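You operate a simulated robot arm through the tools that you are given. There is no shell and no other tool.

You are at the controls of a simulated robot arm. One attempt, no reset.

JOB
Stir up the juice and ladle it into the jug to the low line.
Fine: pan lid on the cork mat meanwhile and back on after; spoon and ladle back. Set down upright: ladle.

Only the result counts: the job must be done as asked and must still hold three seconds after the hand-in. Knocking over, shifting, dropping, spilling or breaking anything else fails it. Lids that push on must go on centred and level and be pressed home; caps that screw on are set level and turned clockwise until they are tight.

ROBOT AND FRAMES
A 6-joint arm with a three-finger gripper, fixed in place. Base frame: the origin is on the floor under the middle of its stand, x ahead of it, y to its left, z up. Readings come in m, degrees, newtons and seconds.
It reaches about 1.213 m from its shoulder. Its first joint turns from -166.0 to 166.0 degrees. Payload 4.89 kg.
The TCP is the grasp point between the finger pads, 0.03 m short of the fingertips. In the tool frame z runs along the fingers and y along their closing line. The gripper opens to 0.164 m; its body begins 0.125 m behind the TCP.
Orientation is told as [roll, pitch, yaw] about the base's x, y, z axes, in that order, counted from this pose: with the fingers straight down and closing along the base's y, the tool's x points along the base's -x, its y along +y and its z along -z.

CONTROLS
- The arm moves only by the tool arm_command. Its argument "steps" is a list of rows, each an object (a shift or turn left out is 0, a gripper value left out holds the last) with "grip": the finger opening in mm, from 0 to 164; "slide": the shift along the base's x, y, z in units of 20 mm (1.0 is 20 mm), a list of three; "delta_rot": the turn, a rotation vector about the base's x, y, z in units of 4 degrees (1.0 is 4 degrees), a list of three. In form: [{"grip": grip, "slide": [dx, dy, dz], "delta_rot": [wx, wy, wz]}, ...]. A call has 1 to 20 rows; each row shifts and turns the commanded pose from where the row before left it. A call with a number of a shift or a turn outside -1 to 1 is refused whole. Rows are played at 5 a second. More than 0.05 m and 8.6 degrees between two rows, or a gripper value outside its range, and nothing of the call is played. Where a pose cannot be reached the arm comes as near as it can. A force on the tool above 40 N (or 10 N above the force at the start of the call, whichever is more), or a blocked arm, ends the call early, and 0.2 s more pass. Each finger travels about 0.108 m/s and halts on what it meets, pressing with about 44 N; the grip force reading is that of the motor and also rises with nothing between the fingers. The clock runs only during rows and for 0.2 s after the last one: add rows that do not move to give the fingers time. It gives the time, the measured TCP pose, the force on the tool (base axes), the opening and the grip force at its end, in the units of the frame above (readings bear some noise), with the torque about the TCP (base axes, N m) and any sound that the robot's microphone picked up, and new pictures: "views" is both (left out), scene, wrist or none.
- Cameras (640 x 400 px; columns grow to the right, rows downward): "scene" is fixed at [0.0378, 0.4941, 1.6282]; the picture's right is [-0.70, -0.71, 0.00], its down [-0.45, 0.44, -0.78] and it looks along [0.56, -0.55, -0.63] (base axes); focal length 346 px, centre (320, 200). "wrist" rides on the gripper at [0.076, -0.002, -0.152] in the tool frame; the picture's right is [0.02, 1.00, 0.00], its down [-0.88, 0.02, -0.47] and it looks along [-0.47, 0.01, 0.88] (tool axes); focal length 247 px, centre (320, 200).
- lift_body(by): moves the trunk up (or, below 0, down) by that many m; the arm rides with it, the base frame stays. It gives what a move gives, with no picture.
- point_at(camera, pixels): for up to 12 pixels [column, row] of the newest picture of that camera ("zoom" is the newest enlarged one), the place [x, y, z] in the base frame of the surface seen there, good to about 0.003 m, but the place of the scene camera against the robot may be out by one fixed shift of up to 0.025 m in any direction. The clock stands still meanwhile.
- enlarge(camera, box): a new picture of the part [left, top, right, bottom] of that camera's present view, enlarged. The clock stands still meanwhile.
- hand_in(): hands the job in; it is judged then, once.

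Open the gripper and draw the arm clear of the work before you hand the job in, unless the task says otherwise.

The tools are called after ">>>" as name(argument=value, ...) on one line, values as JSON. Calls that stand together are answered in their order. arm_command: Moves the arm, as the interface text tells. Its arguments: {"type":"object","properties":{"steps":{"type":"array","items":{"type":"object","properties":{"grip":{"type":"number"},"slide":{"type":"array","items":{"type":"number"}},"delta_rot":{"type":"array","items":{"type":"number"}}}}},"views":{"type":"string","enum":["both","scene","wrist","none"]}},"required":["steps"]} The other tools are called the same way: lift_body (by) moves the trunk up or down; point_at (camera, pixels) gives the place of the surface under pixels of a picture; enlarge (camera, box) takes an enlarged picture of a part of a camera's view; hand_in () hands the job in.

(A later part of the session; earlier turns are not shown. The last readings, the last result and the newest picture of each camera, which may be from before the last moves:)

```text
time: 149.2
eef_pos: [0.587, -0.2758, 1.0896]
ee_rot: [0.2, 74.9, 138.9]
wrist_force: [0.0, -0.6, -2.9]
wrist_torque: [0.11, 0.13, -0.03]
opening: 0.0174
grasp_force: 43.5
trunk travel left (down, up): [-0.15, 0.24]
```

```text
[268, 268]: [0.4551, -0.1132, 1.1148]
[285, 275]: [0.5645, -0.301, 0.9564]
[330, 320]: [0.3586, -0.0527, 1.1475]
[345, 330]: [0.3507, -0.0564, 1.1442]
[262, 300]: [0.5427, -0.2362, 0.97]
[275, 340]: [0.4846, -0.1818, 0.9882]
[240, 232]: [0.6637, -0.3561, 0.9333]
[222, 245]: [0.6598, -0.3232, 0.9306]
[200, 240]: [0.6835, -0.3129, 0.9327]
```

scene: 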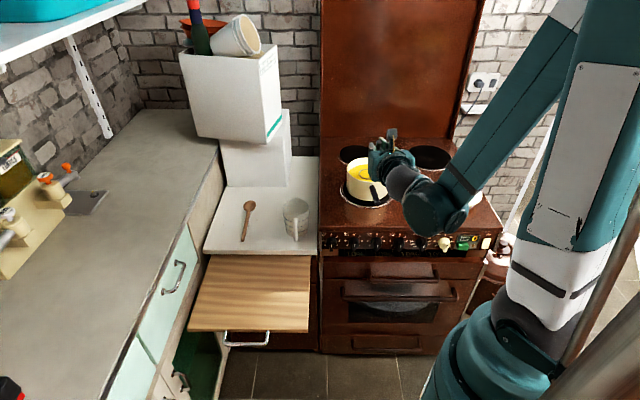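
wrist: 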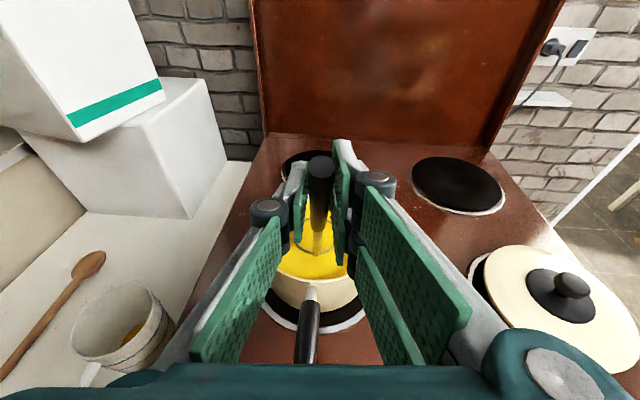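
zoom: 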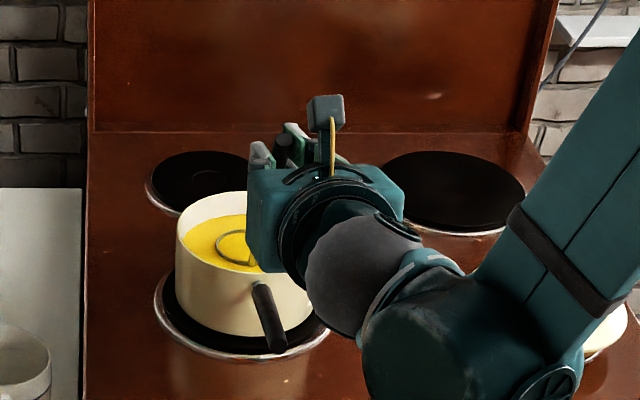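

Clearance under the gripper is over 0.1 m. I'll sink the ladle 20 mm deeper and hold so it fills.

>>> arm_command(steps=[{"slide": [0, 0, -0.5]}, {"slide": [0, 0, -0.5]}, {}, {}, {}, {}], views="both")

>>> enlarge(camera="wrist", box=[220, 130, 420, 330])

>>> enlarge(camera="scene", box=[330, 130, 420, 210])

```text
time: 150.6
eef_pos: [0.5877, -0.2772, 1.071]
ee_rot: [0.2, 74.7, 139.0]
wrist_force: [-0.5, 0.5, -3.5]
wrist_torque: [0.13, 0.15, 0.03]
opening: 0.017
grasp_force: 43.9
trunk travel left (down, up): [-0.15, 0.24]
```

scene: 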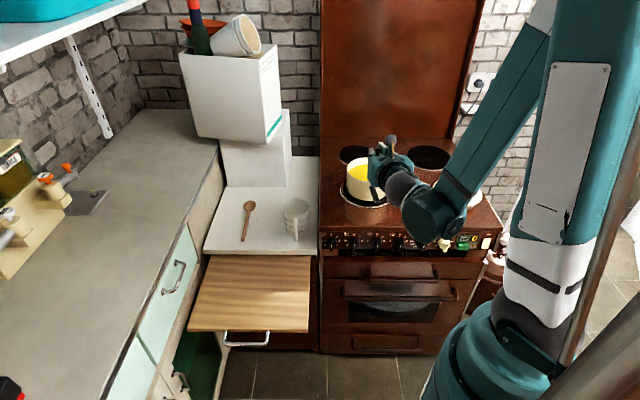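
wrist: 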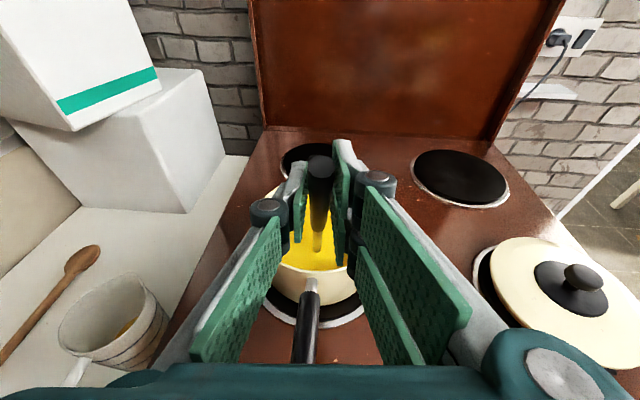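

```text
2.00 times, centred on (320, 230) of wrist
```

zoom: 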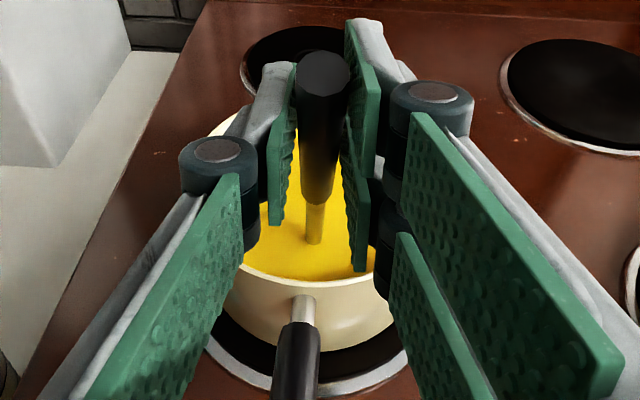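

```text
5.00 times, centred on (375, 170) of scene
```

zoom: 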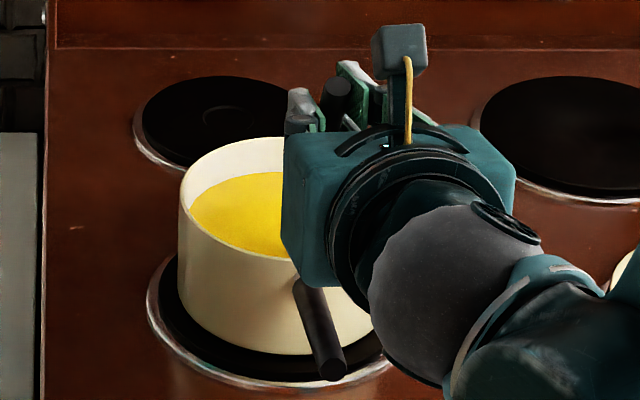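

The ladle is fully under. I'll lift it slowly and level, straight up above the rim.

>>> arm_command(steps=[{"slide": [0, 0, 0.2]}, {"slide": [0, 0, 0.3]}, {"slide": [0, 0, 0.3]}, {"slide": [0, 0, 0.3]}, {"slide": [0, 0, 0.3]}, {"slide": [0, 0, 0.4]}, {"slide": [0, 0, 0.5]}, {"slide": [0, 0, 0.5]}, {"slide": [0, 0, 0.5]}, {"slide": [0, 0, 0.5]}, {"slide": [0, 0, 0.5]}, {"slide": [0, 0, 0.5]}, {"slide": [0, 0, 0.5]}, {"slide": [0, 0, 0.4]}, {"slide": [0, 0, 0.2]}, {}, {}, {}, {}], views="both")

>>> enlarge(camera="wrist", box=[250, 170, 390, 290])

>>> enlarge(camera="scene", box=[330, 110, 420, 210])

```text
time: 154.6
eef_pos: [0.5876, -0.2765, 1.1866]
ee_rot: [0.2, 75.0, 138.9]
wrist_force: [-0.8, 0.2, -2.3]
wrist_torque: [0.18, 0.18, 0.01]
opening: 0.0172
grasp_force: 43.7
trunk travel left (down, up): [-0.15, 0.24]
```

scene: 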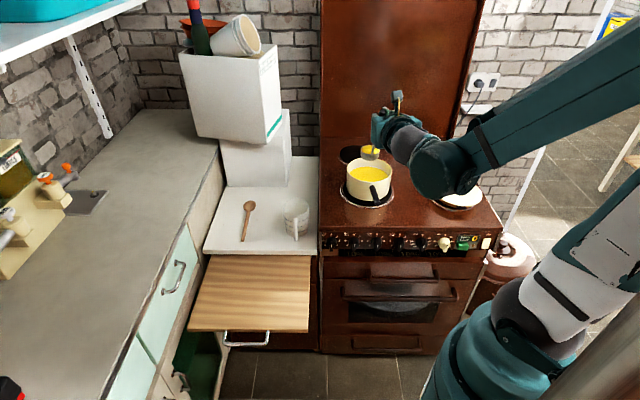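
wrist: 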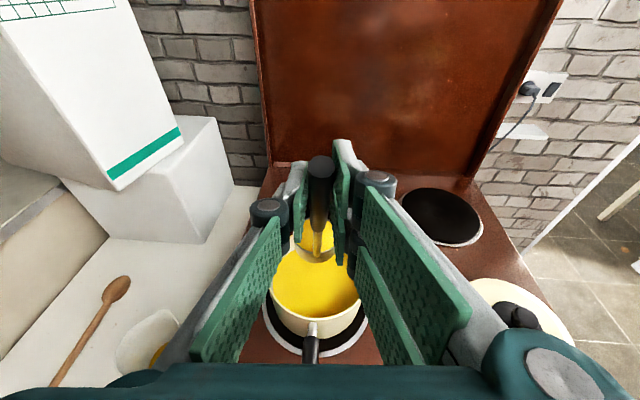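

```text
3.33 times, centred on (320, 230) of wrist
```

zoom: 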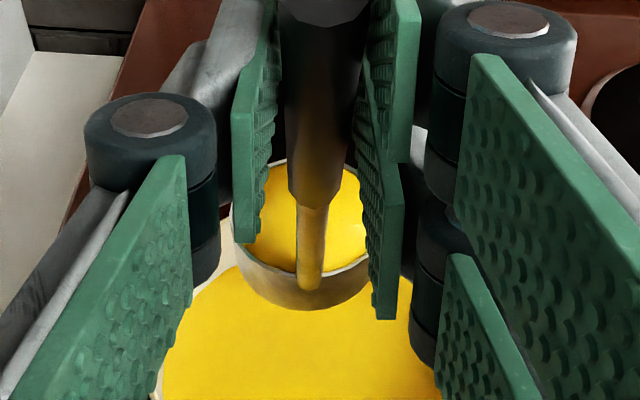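

```text
4.00 times, centred on (375, 160) of scene
```

zoom: 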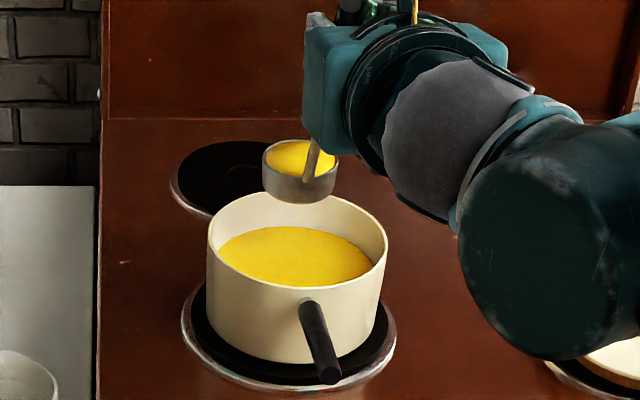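

The ladle is brim-full and clean. To carry it safely I'll tip it forward 12° over the pan to spill off the top, then level it again.

>>> arm_command(steps=[{"delta_rot": [0.33, 0.3755, 0]}, {"delta_rot": [0.33, 0.3755, 0]}, {"delta_rot": [0.33, 0.3755, 0]}, {"delta_rot": [0.33, 0.3755, 0]}, {"delta_rot": [0.33, 0.3755, 0]}, {"delta_rot": [0.33, 0.3755, 0]}, {}, {}, {}, {}, {}], views="both")

>>> enlarge(camera="wrist", box=[250, 170, 390, 290])

>>> enlarge(camera="scene", box=[330, 110, 420, 210])

```text
time: 157.0
eef_pos: [0.5886, -0.2759, 1.1885]
ee_rot: [0.1, 62.9, 138.8]
wrist_force: [0.1, -0.1, -2.2]
wrist_torque: [0.1, 0.14, 0.02]
opening: 0.0176
grasp_force: 44.4
trunk travel left (down, up): [-0.15, 0.24]
```

scene: 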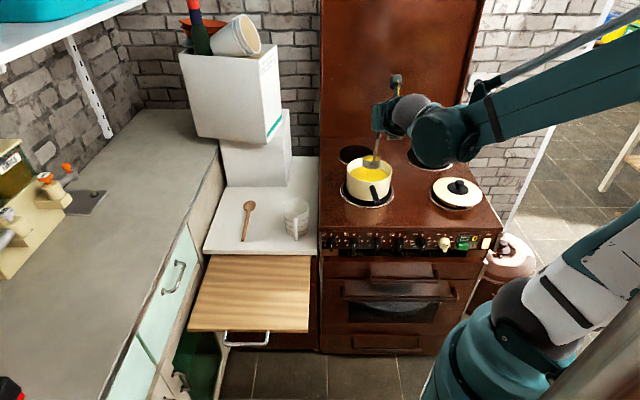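
wrist: 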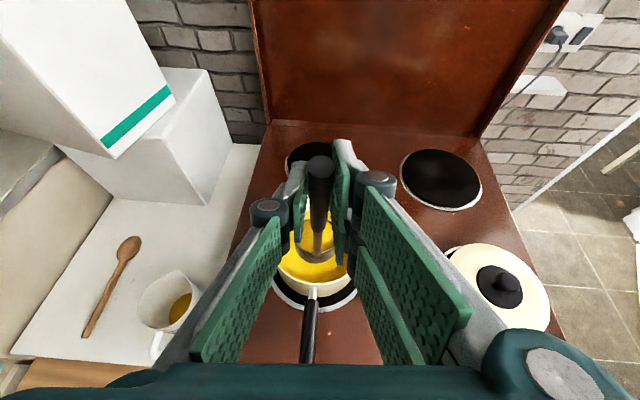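

```text
3.33 times, centred on (320, 230) of wrist
```

zoom: 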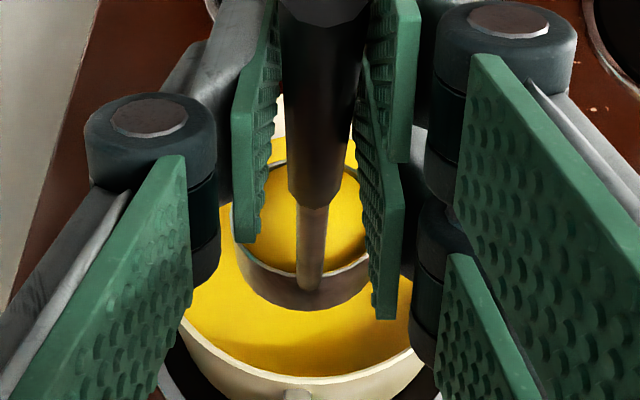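

```text
4.00 times, centred on (375, 160) of scene
```

zoom: 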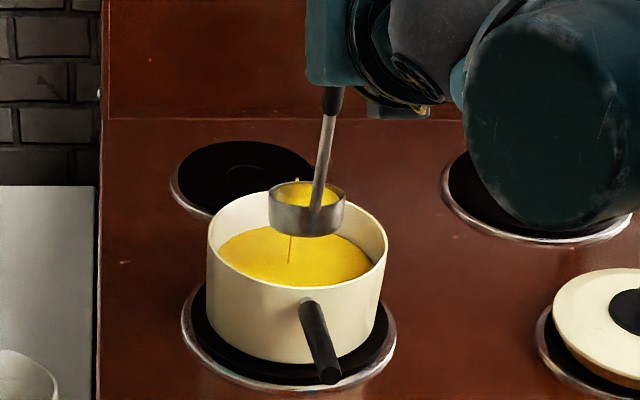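

A thin stream falls off the far lip into the pan as intended. I'll wait for it to stop, then level again and look.

>>> arm_command(steps=[{}, {}, {}, {}, {}, {}, {}, {}], views="scene")

>>> enlarge(camera="scene", box=[330, 110, 420, 210])

```text
time: 158.8
eef_pos: [0.5884, -0.277, 1.1878]
ee_rot: [0.1, 63.0, 138.8]
wrist_force: [-0.1, 0.6, -2.4]
wrist_torque: [0.06, 0.1, 0.03]
opening: 0.0172
grasp_force: 43.6
trunk travel left (down, up): [-0.15, 0.24]
```

scene: 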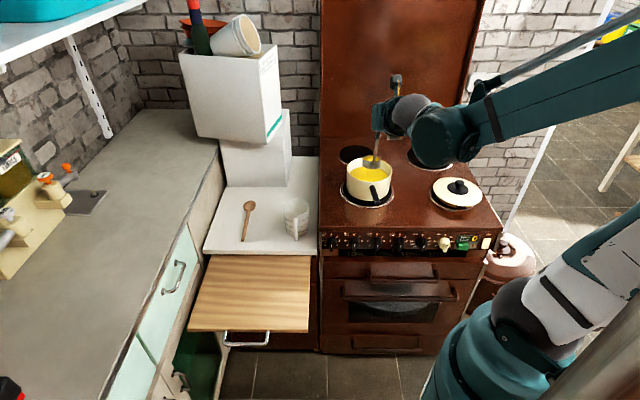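

```text
4.00 times, centred on (375, 160) of scene
```

zoom: 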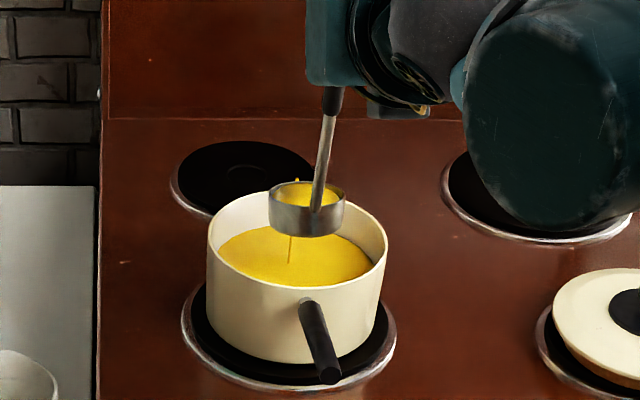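

Still a fine trickle. That's enough removed for safe carrying, so I'll level the ladle again.

>>> arm_command(steps=[{"delta_rot": [-0.33, -0.3755, 0]}, {"delta_rot": [-0.33, -0.3755, 0]}, {"delta_rot": [-0.33, -0.3755, 0]}, {"delta_rot": [-0.33, -0.3755, 0]}, {"delta_rot": [-0.33, -0.3755, 0]}, {"delta_rot": [-0.33, -0.3755, 0]}, {}, {}, {}, {}, {}, {}], views="both")

>>> enlarge(camera="wrist", box=[250, 170, 390, 290])

>>> enlarge(camera="scene", box=[330, 110, 420, 210])

```text
time: 161.4
eef_pos: [0.5873, -0.2771, 1.1867]
ee_rot: [0.2, 74.9, 138.9]
wrist_force: [0.3, 0.4, -2.8]
wrist_torque: [0.13, 0.17, 0.02]
opening: 0.0173
grasp_force: 43.9
trunk travel left (down, up): [-0.15, 0.24]
```

scene: 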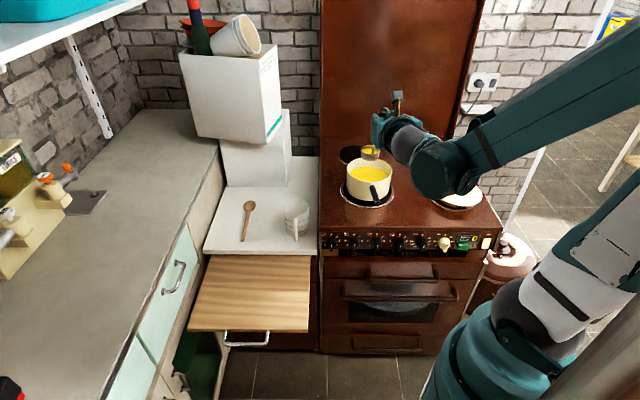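
wrist: 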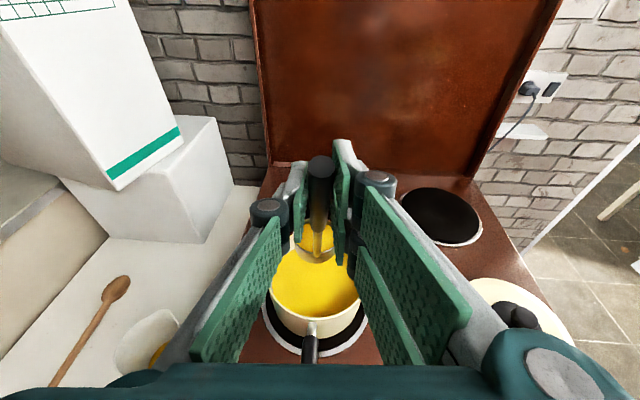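

```text
3.33 times, centred on (320, 230) of wrist
```

zoom: 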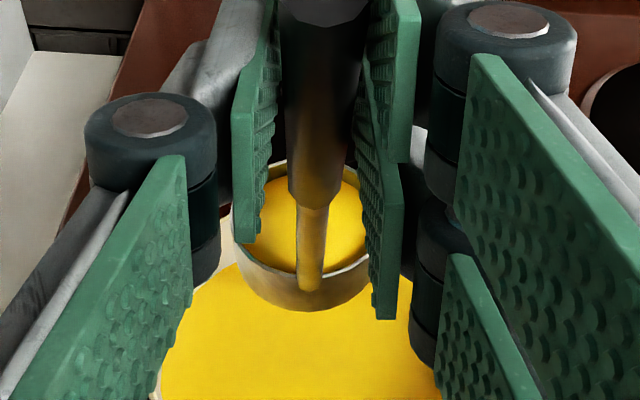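

```text
4.00 times, centred on (375, 160) of scene
```

zoom: 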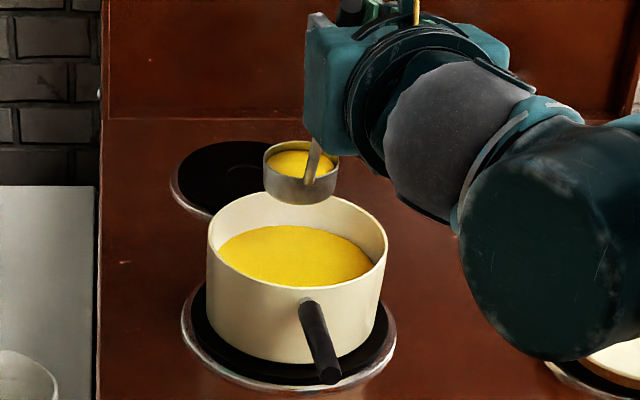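

The level is now a few mm below the ladle's rim. I'll carry it smoothly to the jug with gentle acceleration, keeping it level.

>>> arm_command(steps=[{"slide": [0.052, 0.193, 0]}, {"slide": [0.104, 0.386, 0]}, {"slide": [0.156, 0.579, 0]}, {"slide": [0.208, 0.773, 0]}, {"slide": [0.2465, 0.9174, 0]}, {"slide": [0.2465, 0.9174, 0]}, {"slide": [0.2465, 0.9174, 0]}, {"slide": [0.2465, 0.9174, 0]}, {"slide": [0.2465, 0.9174, 0]}, {"slide": [0.2465, 0.9174, 0]}, {"slide": [0.2465, 0.9174, 0]}, {"slide": [0.2465, 0.9174, 0]}, {"slide": [0.2465, 0.9174, 0]}, {"slide": [0.2465, 0.9174, 0]}, {"slide": [0.2465, 0.9174, 0]}, {"slide": [0.208, 0.773, 0]}, {"slide": [0.156, 0.579, 0]}, {"slide": [0.104, 0.386, 0]}, {"slide": [0.052, 0.193, 0]}, {}], views="both")

>>> enlarge(camera="wrist", box=[220, 170, 420, 350])

>>> enlarge(camera="scene", box=[240, 130, 370, 250])

```text
time: 165.6
eef_pos: [0.6625, 0.0024, 1.1871]
ee_rot: [0.1, 74.9, 138.9]
wrist_force: [0.0, 0.6, -3.0]
wrist_torque: [0.12, 0.13, 0.01]
opening: 0.0174
grasp_force: 44.2
trunk travel left (down, up): [-0.15, 0.24]
```

scene: 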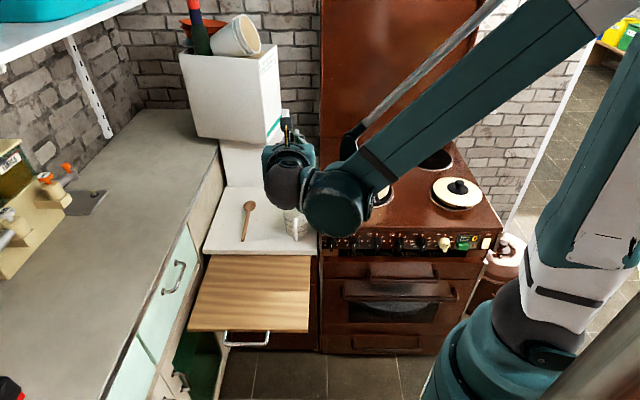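
wrist: 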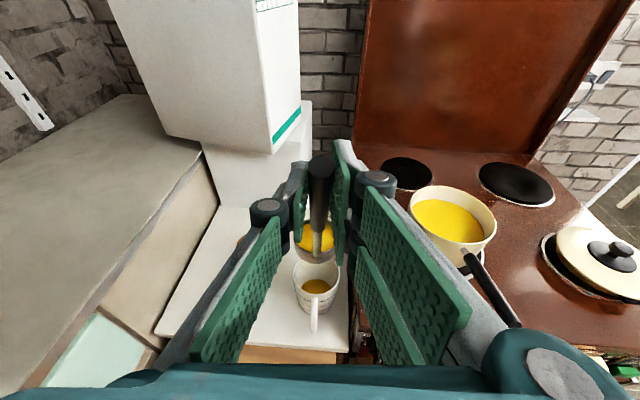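

```text
2.22 times, centred on (320, 260) of wrist
```

zoom: 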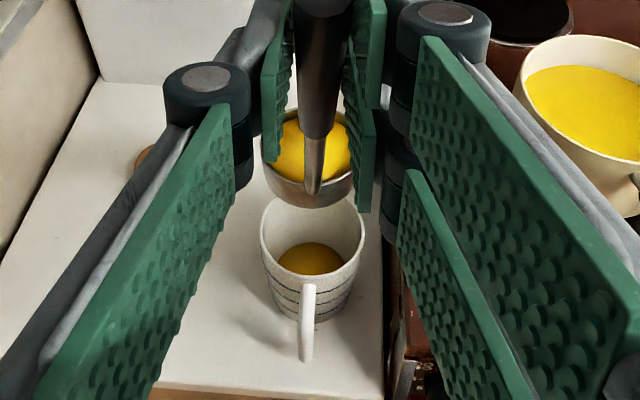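

```text
3.33 times, centred on (305, 190) of scene
```

zoom: 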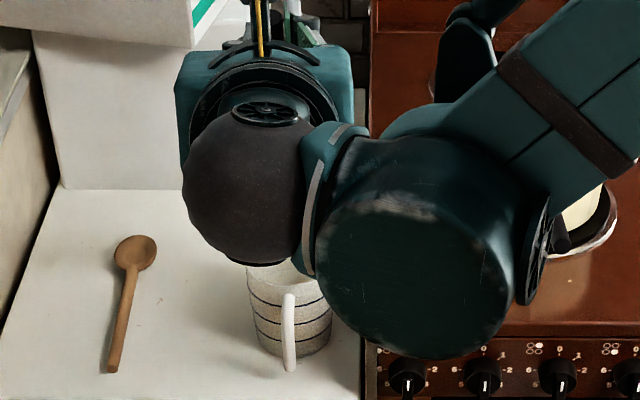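

This is an ideal view: the jug with its juice at about (316,285) sits just below and in line with the ladle. I'll measure the jug rim, juice surface, and ladle bowl.

>>> point_at(camera="zoom", pixels=[[262, 240], [363, 240], [312, 288], [300, 258], [320, 258], [310, 268], [330, 262], [290, 262], [312, 250], [270, 170], [352, 170], [312, 195]])

```text
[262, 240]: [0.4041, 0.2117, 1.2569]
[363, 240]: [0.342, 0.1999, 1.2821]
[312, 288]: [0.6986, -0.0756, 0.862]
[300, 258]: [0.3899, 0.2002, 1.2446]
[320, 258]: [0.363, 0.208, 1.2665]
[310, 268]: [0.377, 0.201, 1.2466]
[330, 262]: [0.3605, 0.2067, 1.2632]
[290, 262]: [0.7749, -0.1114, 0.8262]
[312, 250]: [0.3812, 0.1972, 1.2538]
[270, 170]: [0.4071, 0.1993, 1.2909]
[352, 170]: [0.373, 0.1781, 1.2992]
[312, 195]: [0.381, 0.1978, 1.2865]
```

Those pixels belonged to the scene zoom. I'll repeat with the matching raw wrist pixels.

>>> point_at(camera="wrist", pixels=[[294, 276], [339, 276], [317, 300], [311, 286], [320, 286], [315, 289], [324, 288], [317, 284], [308, 288], [296, 240], [333, 240], [316, 261]])

>>> enlarge(camera="wrist", box=[270, 220, 370, 330])

```text
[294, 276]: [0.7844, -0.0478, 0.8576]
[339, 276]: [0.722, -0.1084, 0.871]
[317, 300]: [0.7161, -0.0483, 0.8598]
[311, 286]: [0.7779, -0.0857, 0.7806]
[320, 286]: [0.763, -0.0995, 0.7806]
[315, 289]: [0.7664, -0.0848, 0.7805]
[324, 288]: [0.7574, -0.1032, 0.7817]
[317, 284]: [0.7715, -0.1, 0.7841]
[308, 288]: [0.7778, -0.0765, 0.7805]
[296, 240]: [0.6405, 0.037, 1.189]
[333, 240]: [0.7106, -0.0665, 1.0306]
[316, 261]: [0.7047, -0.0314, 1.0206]
```

```text
3.64 times, centred on (320, 275) of wrist
```

zoom: 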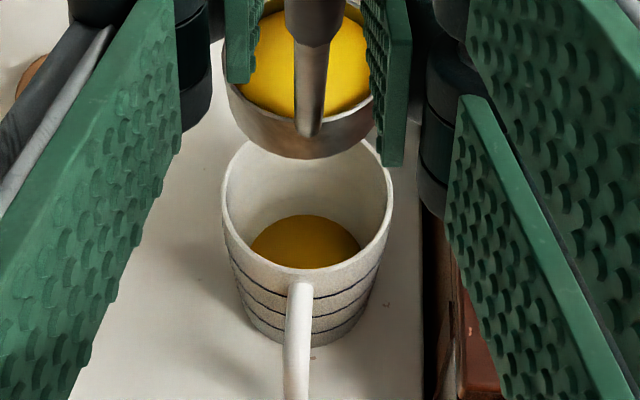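

The jug's juice surface measures z≈0.7808 consistently, and the jug centre is [0.753,-0.078]. I'll re-measure the three outer lines from this view too.

>>> point_at(camera="zoom", pixels=[[250, 317], [262, 325], [275, 330], [340, 326], [355, 316], [247, 293], [262, 301], [340, 304], [242, 266], [262, 279], [230, 340], [270, 360]])

>>> enlarge(camera="wrist", box=[295, 280, 345, 320])

```text
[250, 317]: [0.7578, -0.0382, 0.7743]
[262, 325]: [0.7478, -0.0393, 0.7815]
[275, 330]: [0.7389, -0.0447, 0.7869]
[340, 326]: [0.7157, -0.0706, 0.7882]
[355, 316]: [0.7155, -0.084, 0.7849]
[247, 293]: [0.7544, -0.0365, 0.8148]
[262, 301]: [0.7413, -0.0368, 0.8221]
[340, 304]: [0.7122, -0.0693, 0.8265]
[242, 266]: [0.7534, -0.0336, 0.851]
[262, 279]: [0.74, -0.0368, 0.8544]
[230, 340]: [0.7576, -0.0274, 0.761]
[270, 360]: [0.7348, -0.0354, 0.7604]
```

```text
10.00 times, centred on (320, 300) of wrist
```

zoom: 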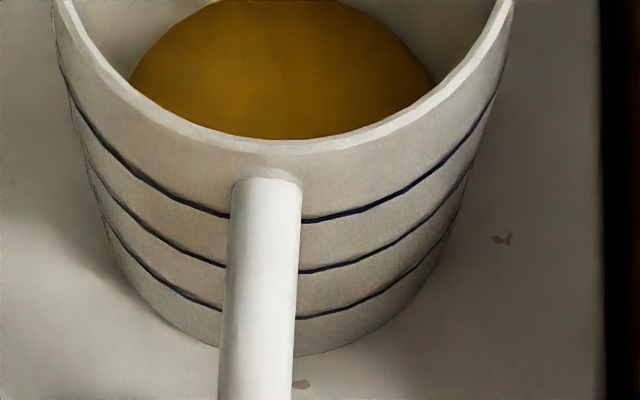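

This 10× zoom shows all three lines sharply. I'll query points exactly on each of them.

>>> point_at(camera="zoom", pixels=[[160, 278], [200, 302], [320, 316], [360, 303], [410, 274], [180, 250], [320, 271], [390, 245], [180, 205], [320, 221], [400, 196], [280, 60]])

```text
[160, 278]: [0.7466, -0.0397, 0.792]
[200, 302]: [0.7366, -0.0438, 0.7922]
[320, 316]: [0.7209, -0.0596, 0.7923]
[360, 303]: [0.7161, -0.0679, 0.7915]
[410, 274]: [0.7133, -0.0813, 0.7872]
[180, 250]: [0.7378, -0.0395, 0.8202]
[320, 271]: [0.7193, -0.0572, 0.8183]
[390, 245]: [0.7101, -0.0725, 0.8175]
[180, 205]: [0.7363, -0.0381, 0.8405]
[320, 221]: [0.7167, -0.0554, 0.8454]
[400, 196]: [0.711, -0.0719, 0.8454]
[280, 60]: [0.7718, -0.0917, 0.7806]
```

Low line z≈0.7915 against juice at 0.7806, so about 11 mm to add. I'll lower the level ladle to pouring height (bowl ~4 cm above the jug rim) with the lip just short of the jug's centre.

>>> arm_command(steps=[{"slide": [-0.06, 0.052, -0.2]}, {"slide": [-0.06, 0.052, -0.4]}, {"slide": [-0.06, 0.052, -0.6]}, {"slide": [-0.06, 0.052, -0.6]}, {"slide": [-0.06, 0.052, -0.6]}, {"slide": [0, 0, -0.6]}, {"slide": [0, 0, -0.6]}, {"slide": [0, 0, -0.6]}, {"slide": [0, 0, -0.4]}, {"slide": [0, 0, -0.3]}, {"slide": [0, 0, -0.1]}, {}, {}], views="both")

>>> enlarge(camera="wrist", box=[250, 190, 390, 310])

```text
time: 168.4
eef_pos: [0.6584, 0.0063, 1.0876]
ee_rot: [0.2, 75.0, 139.0]
wrist_force: [0.3, -0.5, -2.6]
wrist_torque: [0.1, 0.18, -0.01]
opening: 0.0174
grasp_force: 44.0
trunk travel left (down, up): [-0.15, 0.24]
```

scene: 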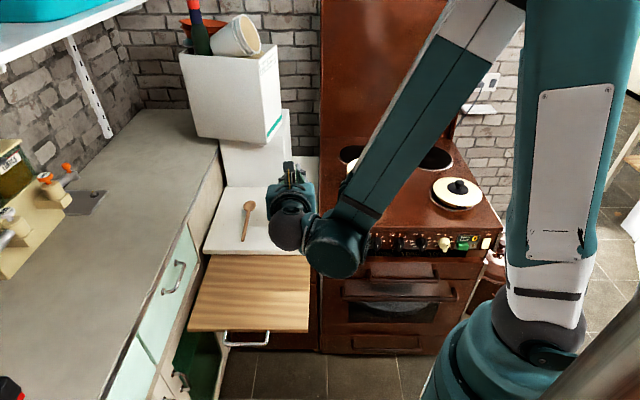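
wrist: 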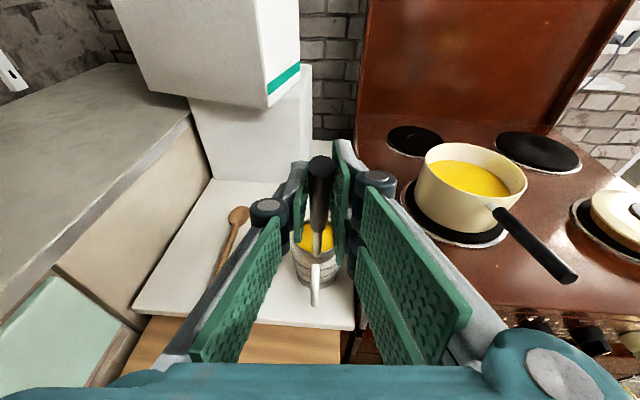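

```text
3.33 times, centred on (320, 250) of wrist
```

zoom: 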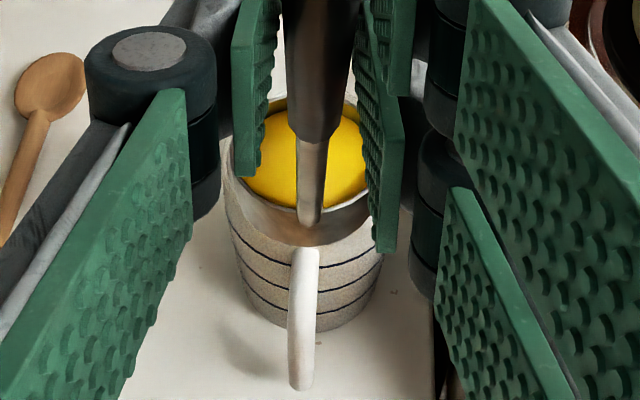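

The ladle bowl is centred over the jug. I'll tip it forward to 20° while advancing the hand so the lip stays over the jug's centre.

>>> arm_command(steps=[{"slide": [0.2046, -0.1778, 0], "delta_rot": [0.33, 0.3755, 0]}, {"slide": [0.2046, -0.1778, 0], "delta_rot": [0.33, 0.3755, 0]}, {"slide": [0.2046, -0.1778, 0], "delta_rot": [0.33, 0.3755, 0]}, {"slide": [0.2046, -0.1778, 0], "delta_rot": [0.33, 0.3755, 0]}, {"slide": [0.2046, -0.1778, 0], "delta_rot": [0.33, 0.3755, 0]}, {"slide": [0.2257, -0.1961, 0], "delta_rot": [0.33, 0.3755, 0]}, {"slide": [0.2257, -0.1961, 0], "delta_rot": [0.33, 0.3755, 0]}, {"slide": [0.2257, -0.1961, 0], "delta_rot": [0.33, 0.3755, 0]}, {"slide": [0.2257, -0.1961, 0], "delta_rot": [0.33, 0.3755, 0]}, {"slide": [0.2257, -0.1961, 0], "delta_rot": [0.33, 0.3755, 0]}], views="both")

>>> enlarge(camera="wrist", box=[250, 170, 390, 290])

>>> enlarge(camera="scene", box=[250, 150, 360, 250])

```text
time: 170.6
eef_pos: [0.701, -0.0297, 1.0885]
ee_rot: [0.0, 54.9, 138.7]
wrist_force: [-0.4, -0.1, -2.7]
wrist_torque: [0.02, 0.01, 0.03]
opening: 0.0173
grasp_force: 44.0
trunk travel left (down, up): [-0.15, 0.24]
```

scene: 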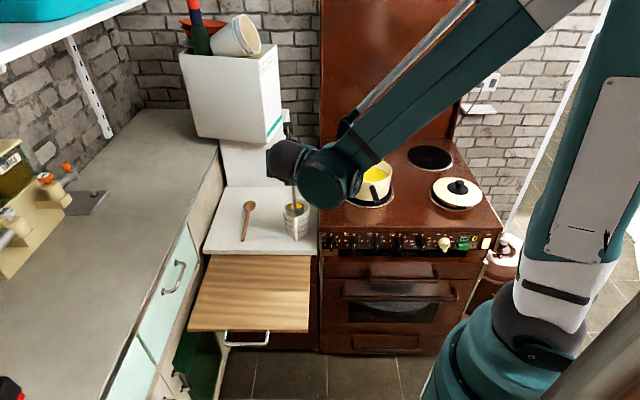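
wrist: 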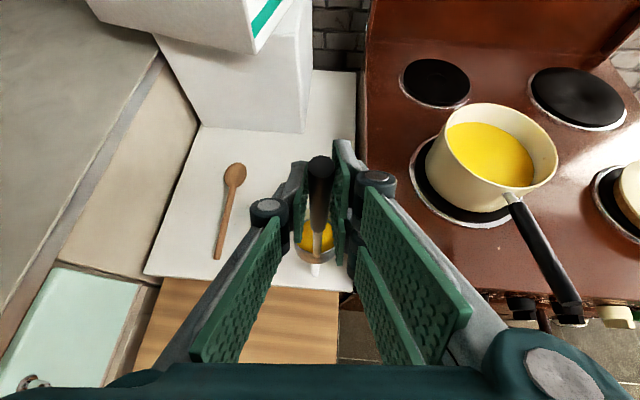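

```text
3.33 times, centred on (320, 230) of wrist
```

zoom: 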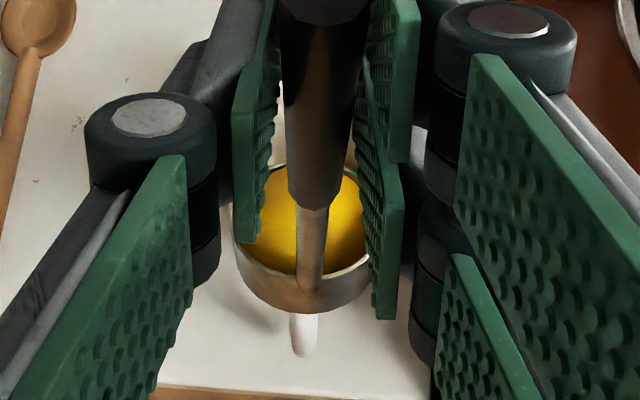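

```text
4.00 times, centred on (305, 200) of scene
```

zoom: 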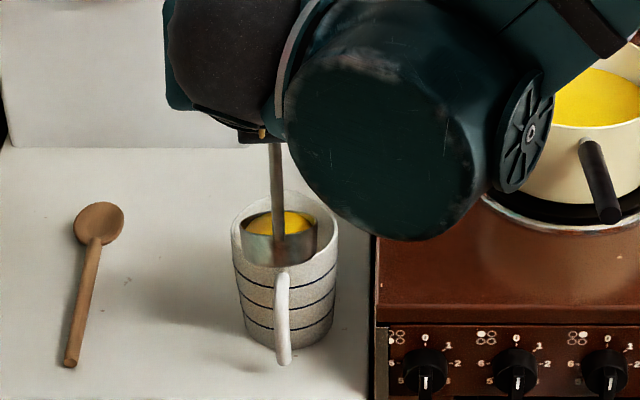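

The ladle is tipped 20° over the jug. I'll verify the positions of bowl edge and jug rim here before pouring further.

>>> point_at(camera="zoom", pixels=[[246, 235], [315, 235], [280, 260], [300, 225], [290, 213], [280, 192], [236, 225], [335, 235], [260, 300], [276, 190]])

```text
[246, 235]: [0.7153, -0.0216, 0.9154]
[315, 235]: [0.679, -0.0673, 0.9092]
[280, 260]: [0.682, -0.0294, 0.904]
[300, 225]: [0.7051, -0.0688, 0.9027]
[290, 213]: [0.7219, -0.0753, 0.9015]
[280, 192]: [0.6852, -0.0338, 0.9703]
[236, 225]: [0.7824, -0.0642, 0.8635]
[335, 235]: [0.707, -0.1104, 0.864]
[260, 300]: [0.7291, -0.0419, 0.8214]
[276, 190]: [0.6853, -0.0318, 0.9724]
```

The lip is about 1 cm short of the jug's centre, well inside the rim. I'll tip on to 30°, hold 2 s, then go back to level and check the jug.

>>> arm_command(steps=[{"slide": [0.2393, -0.208, 0], "delta_rot": [0.33, 0.3755, 0]}, {"slide": [0.2393, -0.208, 0], "delta_rot": [0.33, 0.3755, 0]}, {"slide": [0.2393, -0.208, 0], "delta_rot": [0.33, 0.3755, 0]}, {"slide": [0.2393, -0.208, 0], "delta_rot": [0.33, 0.3755, 0]}, {"slide": [0.2393, -0.208, 0], "delta_rot": [0.33, 0.3755, 0]}, {}, {}, {}, {}, {}], views="both")

>>> enlarge(camera="wrist", box=[250, 170, 390, 290])

>>> enlarge(camera="scene", box=[250, 150, 360, 250])

```text
time: 172.8
eef_pos: [0.724, -0.0505, 1.0857]
ee_rot: [0.1, 45.0, 138.7]
wrist_force: [-1.4, -0.4, -1.9]
wrist_torque: [-0.01, 0.01, -0.02]
opening: 0.0171
grasp_force: 43.9
trunk travel left (down, up): [-0.15, 0.24]
```

scene: 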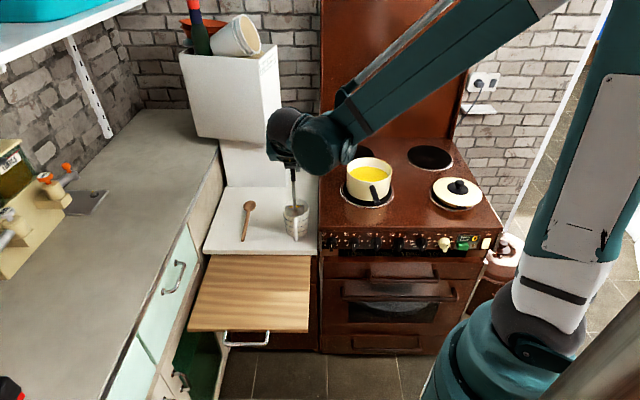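
wrist: 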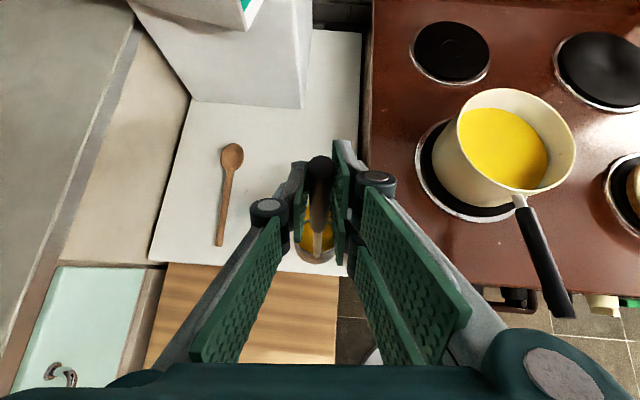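

```text
3.33 times, centred on (320, 230) of wrist
```

zoom: 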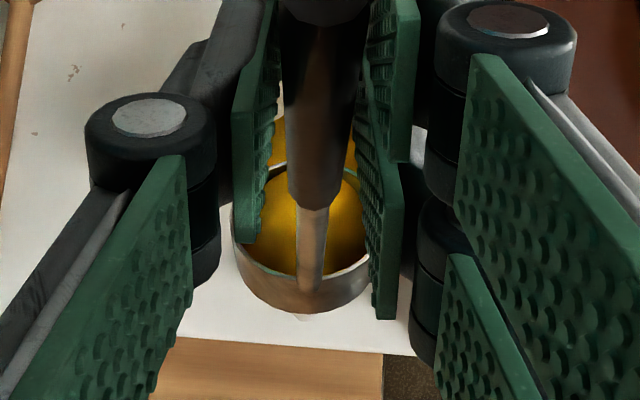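

```text
4.00 times, centred on (305, 200) of scene
```

zoom: 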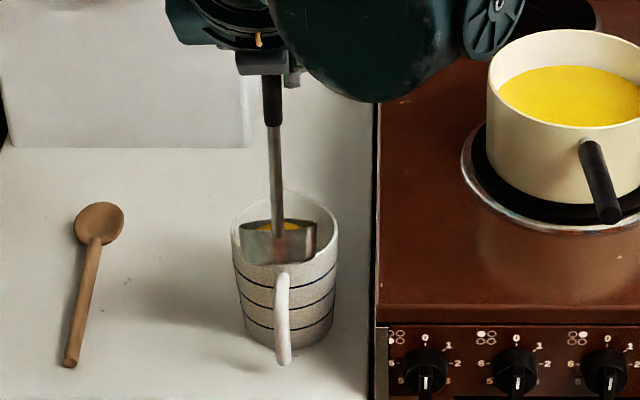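

Yellow shows just past the ladle at about wrist (307,212) and (329,213). I'll check what height that is — jug surface or not — and the ladle's remaining content.

>>> point_at(camera="wrist", pixels=[[306, 212], [307, 209], [307, 215], [329, 214], [329, 211], [307, 205], [310, 235], [327, 238], [330, 225]])

>>> enlarge(camera="wrist", box=[290, 195, 350, 255])

```text
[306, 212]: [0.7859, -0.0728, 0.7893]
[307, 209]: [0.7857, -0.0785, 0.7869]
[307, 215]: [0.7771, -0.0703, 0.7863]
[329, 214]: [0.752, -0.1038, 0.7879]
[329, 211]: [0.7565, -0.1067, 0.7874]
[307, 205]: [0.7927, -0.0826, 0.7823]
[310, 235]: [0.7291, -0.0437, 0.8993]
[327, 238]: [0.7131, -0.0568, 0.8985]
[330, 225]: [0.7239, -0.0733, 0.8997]
```

```text
6.67 times, centred on (320, 225) of wrist
```

zoom: 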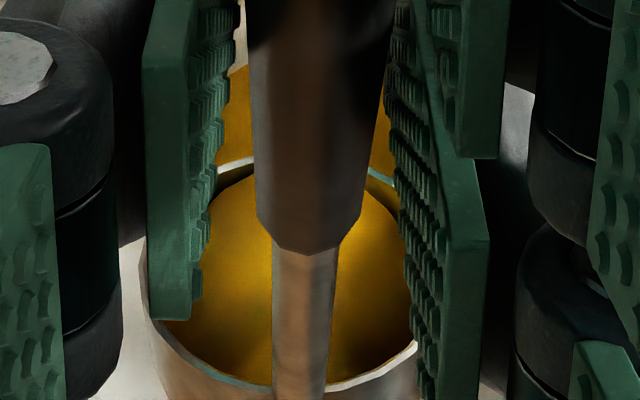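

The jug surface is visible past the lip: z≈0.7876, up ~7 mm from 0.7808. I'll hold another second to see whether it is still rising.

>>> arm_command(steps=[{}, {}, {}, {}, {}], views="wrist")

>>> point_at(camera="wrist", pixels=[[306, 212], [306, 210], [307, 213], [307, 215], [307, 209], [329, 214], [329, 211], [329, 213], [328, 212], [310, 235], [327, 238], [305, 214]])

```text
time: 174.0
eef_pos: [0.7246, -0.0501, 1.087]
ee_rot: [0.2, 44.9, 138.7]
wrist_force: [0.0, -0.1, -2.3]
wrist_torque: [-0.03, -0.03, -0.01]
opening: 0.0174
grasp_force: 44.4
trunk travel left (down, up): [-0.15, 0.24]
```

wrist: 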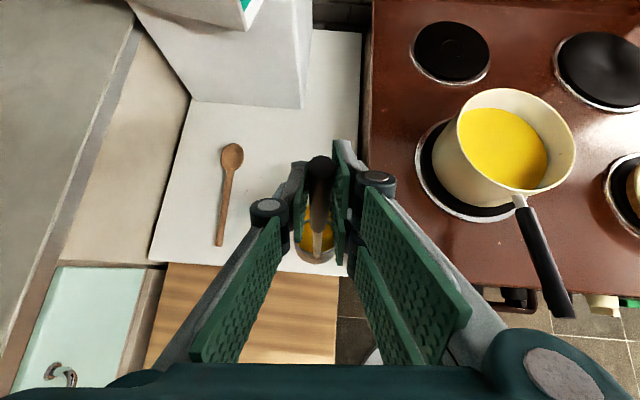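

```text
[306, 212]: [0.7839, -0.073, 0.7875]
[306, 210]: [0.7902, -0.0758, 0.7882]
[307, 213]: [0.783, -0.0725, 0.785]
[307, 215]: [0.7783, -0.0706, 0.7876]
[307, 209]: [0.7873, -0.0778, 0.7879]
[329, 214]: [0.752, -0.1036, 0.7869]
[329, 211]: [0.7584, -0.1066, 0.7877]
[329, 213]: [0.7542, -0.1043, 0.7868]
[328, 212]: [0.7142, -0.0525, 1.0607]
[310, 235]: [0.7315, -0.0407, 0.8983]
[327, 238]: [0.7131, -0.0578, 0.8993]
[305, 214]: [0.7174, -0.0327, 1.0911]
```

The flow has stopped with the jug at z≈0.7873; I still need about 4.3 mm. I'll tip on to 38°, hold, and measure again.

>>> arm_command(steps=[{"slide": [0.2454, -0.2132, 0], "delta_rot": [0.33, 0.3755, 0]}, {"slide": [0.2454, -0.2132, 0], "delta_rot": [0.33, 0.3755, 0]}, {"slide": [0.2454, -0.2132, 0], "delta_rot": [0.33, 0.3755, 0]}, {"slide": [0.2454, -0.2132, 0], "delta_rot": [0.33, 0.3755, 0]}, {}, {}, {}, {}, {}, {}, {}, {}], views="both")

>>> enlarge(camera="wrist", box=[280, 180, 360, 260])

```text
time: 176.6
eef_pos: [0.7436, -0.0682, 1.088]
ee_rot: [0.0, 37.0, 138.8]
wrist_force: [-0.4, 0.1, -1.6]
wrist_torque: [-0.07, -0.05, -0.01]
opening: 0.0171
grasp_force: 44.0
trunk travel left (down, up): [-0.15, 0.24]
```

scene: 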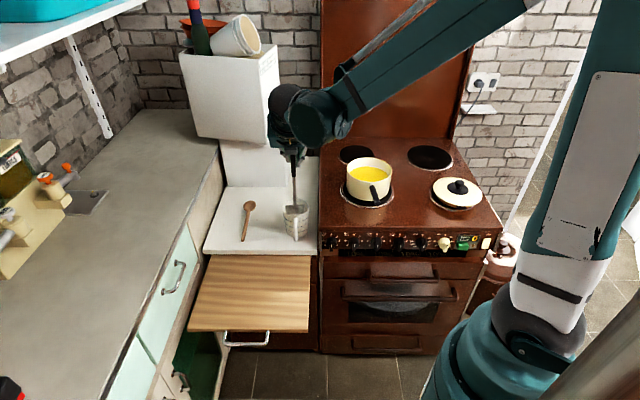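
wrist: 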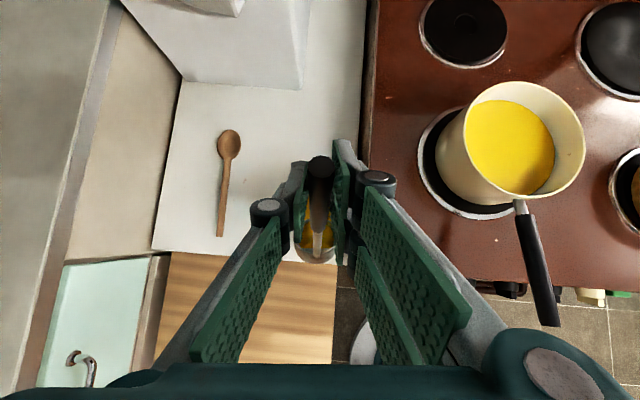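

```text
5.00 times, centred on (320, 220) of wrist
```

zoom: 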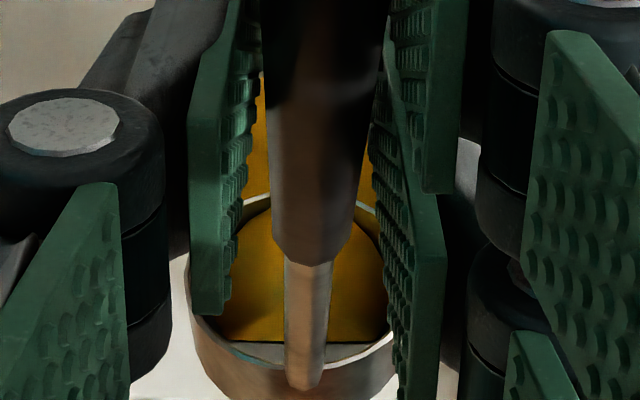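

The ladle's floor is partly exposed, as computed. I'll measure the jug surface through the gaps at zoom (258,150–190) and (368,185).

>>> point_at(camera="zoom", pixels=[[260, 130], [260, 145], [259, 160], [258, 175], [256, 185], [252, 192], [367, 185], [369, 195], [366, 175], [362, 195], [260, 300], [360, 290]])

```text
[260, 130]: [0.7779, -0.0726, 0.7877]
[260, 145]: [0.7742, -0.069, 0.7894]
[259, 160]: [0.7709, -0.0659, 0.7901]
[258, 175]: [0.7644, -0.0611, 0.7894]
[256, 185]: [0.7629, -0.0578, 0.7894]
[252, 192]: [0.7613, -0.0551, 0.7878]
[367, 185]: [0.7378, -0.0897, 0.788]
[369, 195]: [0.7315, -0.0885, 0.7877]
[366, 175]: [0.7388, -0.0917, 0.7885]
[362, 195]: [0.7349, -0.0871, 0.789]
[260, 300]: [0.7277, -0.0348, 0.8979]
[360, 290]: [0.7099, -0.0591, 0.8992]
```

The jug is at z≈0.7887, still ~3 mm short. I'll tip on to 46°, hold, and measure.

>>> arm_command(steps=[{"slide": [0.2454, -0.2132, 0], "delta_rot": [0.33, 0.3755, 0]}, {"slide": [0.2454, -0.2132, 0], "delta_rot": [0.33, 0.3755, 0]}, {"slide": [0.2454, -0.2132, 0], "delta_rot": [0.33, 0.3755, 0]}, {"slide": [0.2454, -0.2132, 0], "delta_rot": [0.33, 0.3755, 0]}, {}, {}, {}, {}, {}, {}, {}, {}], views="both")

>>> enlarge(camera="wrist", box=[280, 160, 360, 260])

```text
time: 179.2
eef_pos: [0.7636, -0.0846, 1.0869]
ee_rot: [-0.1, 28.9, 138.7]
wrist_force: [-0.4, -0.1, -1.6]
wrist_torque: [-0.08, -0.11, 0.01]
opening: 0.0175
grasp_force: 43.9
trunk travel left (down, up): [-0.15, 0.24]
```

scene: 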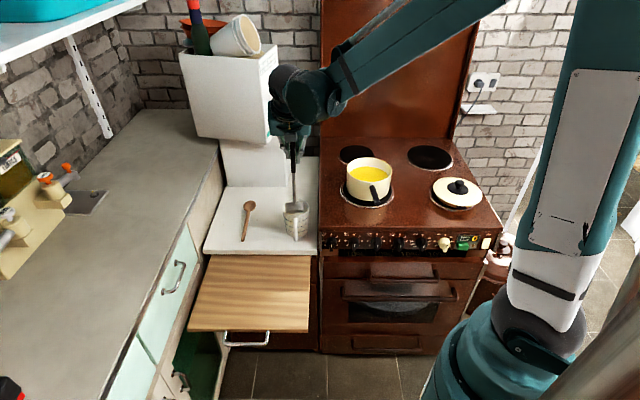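
wrist: 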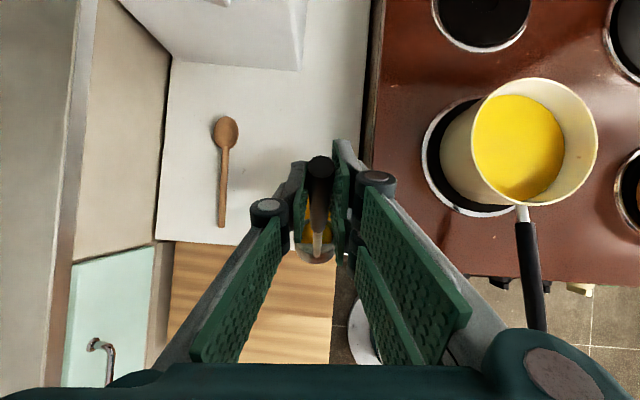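

```text
4.00 times, centred on (320, 210) of wrist
```

zoom: 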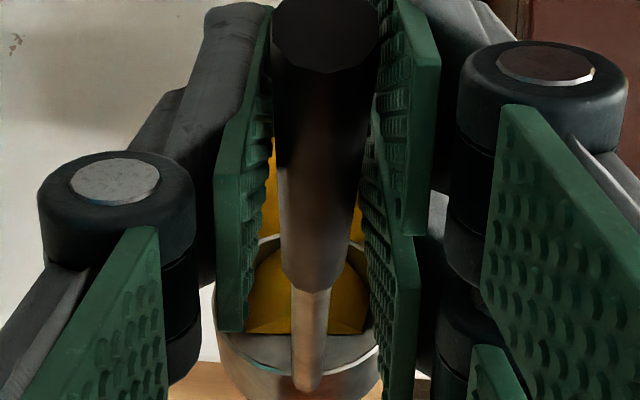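

Only a small wedge remains in the ladle. I'll measure the jug surface through the gaps again.

>>> point_at(camera="zoom", pixels=[[272, 180], [271, 195], [270, 208], [268, 220], [266, 230], [270, 228], [356, 220], [355, 230], [357, 236], [353, 234], [270, 300], [345, 310]])

```text
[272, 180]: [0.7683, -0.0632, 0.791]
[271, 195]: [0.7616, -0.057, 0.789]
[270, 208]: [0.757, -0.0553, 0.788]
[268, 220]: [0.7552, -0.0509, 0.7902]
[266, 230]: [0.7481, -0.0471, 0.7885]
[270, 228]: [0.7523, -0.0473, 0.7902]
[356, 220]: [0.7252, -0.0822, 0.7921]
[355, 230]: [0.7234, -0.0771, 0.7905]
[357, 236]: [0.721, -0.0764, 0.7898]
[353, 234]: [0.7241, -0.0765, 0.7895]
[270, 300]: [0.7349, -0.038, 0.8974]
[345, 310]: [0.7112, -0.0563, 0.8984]
```

The jug is at z≈0.790, about 1.5–2 mm short. I'll tip on to 54°, hold, and measure again.

>>> arm_command(steps=[{"slide": [0.2415, -0.21, 0], "delta_rot": [0.33, 0.3755, 0]}, {"slide": [0.2415, -0.21, 0], "delta_rot": [0.33, 0.3755, 0]}, {"slide": [0.2415, -0.21, 0], "delta_rot": [0.33, 0.3755, 0]}, {"slide": [0.2415, -0.21, 0], "delta_rot": [0.33, 0.3755, 0]}, {}, {}, {}, {}, {}, {}, {}, {}], views="both")

>>> enlarge(camera="wrist", box=[280, 160, 360, 260])

```text
time: 181.8
eef_pos: [0.7832, -0.1024, 1.0865]
ee_rot: [0.1, 21.1, 138.7]
wrist_force: [0.5, -0.5, -2.1]
wrist_torque: [-0.12, -0.09, -0.01]
opening: 0.0173
grasp_force: 44.4
trunk travel left (down, up): [-0.15, 0.24]
```

scene: 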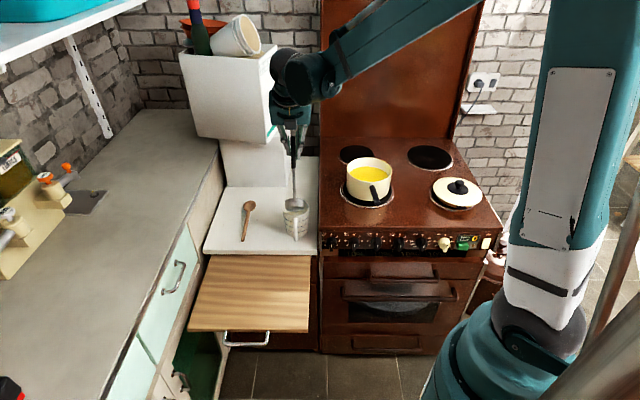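
wrist: 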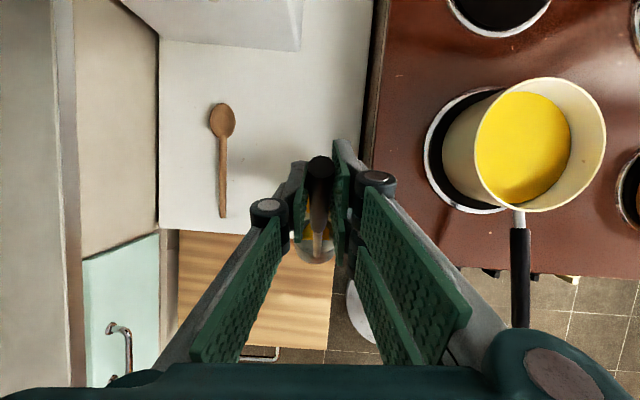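

```text
4.00 times, centred on (320, 210) of wrist
```

zoom: 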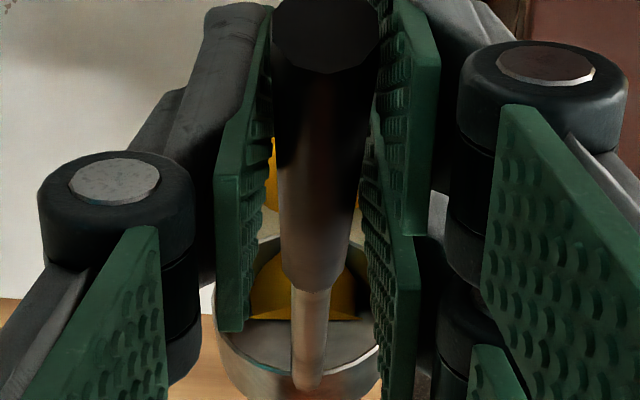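

The lip is still ~1 cm short of the jug's centre. I'll measure the jug surface through the left gap at zoom (272,150–205).

>>> point_at(camera="zoom", pixels=[[274, 145], [274, 155], [273, 165], [272, 175], [271, 185], [270, 195], [270, 203], [273, 180], [274, 170], [357, 200], [270, 300], [345, 300]])

```text
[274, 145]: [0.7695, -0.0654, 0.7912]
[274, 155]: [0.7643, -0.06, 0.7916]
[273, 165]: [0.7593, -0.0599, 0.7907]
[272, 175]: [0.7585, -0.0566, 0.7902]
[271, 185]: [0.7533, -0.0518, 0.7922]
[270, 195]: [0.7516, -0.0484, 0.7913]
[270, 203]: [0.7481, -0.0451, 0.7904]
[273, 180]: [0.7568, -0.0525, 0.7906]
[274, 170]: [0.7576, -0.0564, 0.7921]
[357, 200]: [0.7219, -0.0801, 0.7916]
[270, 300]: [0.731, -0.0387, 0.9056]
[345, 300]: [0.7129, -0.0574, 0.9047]
```

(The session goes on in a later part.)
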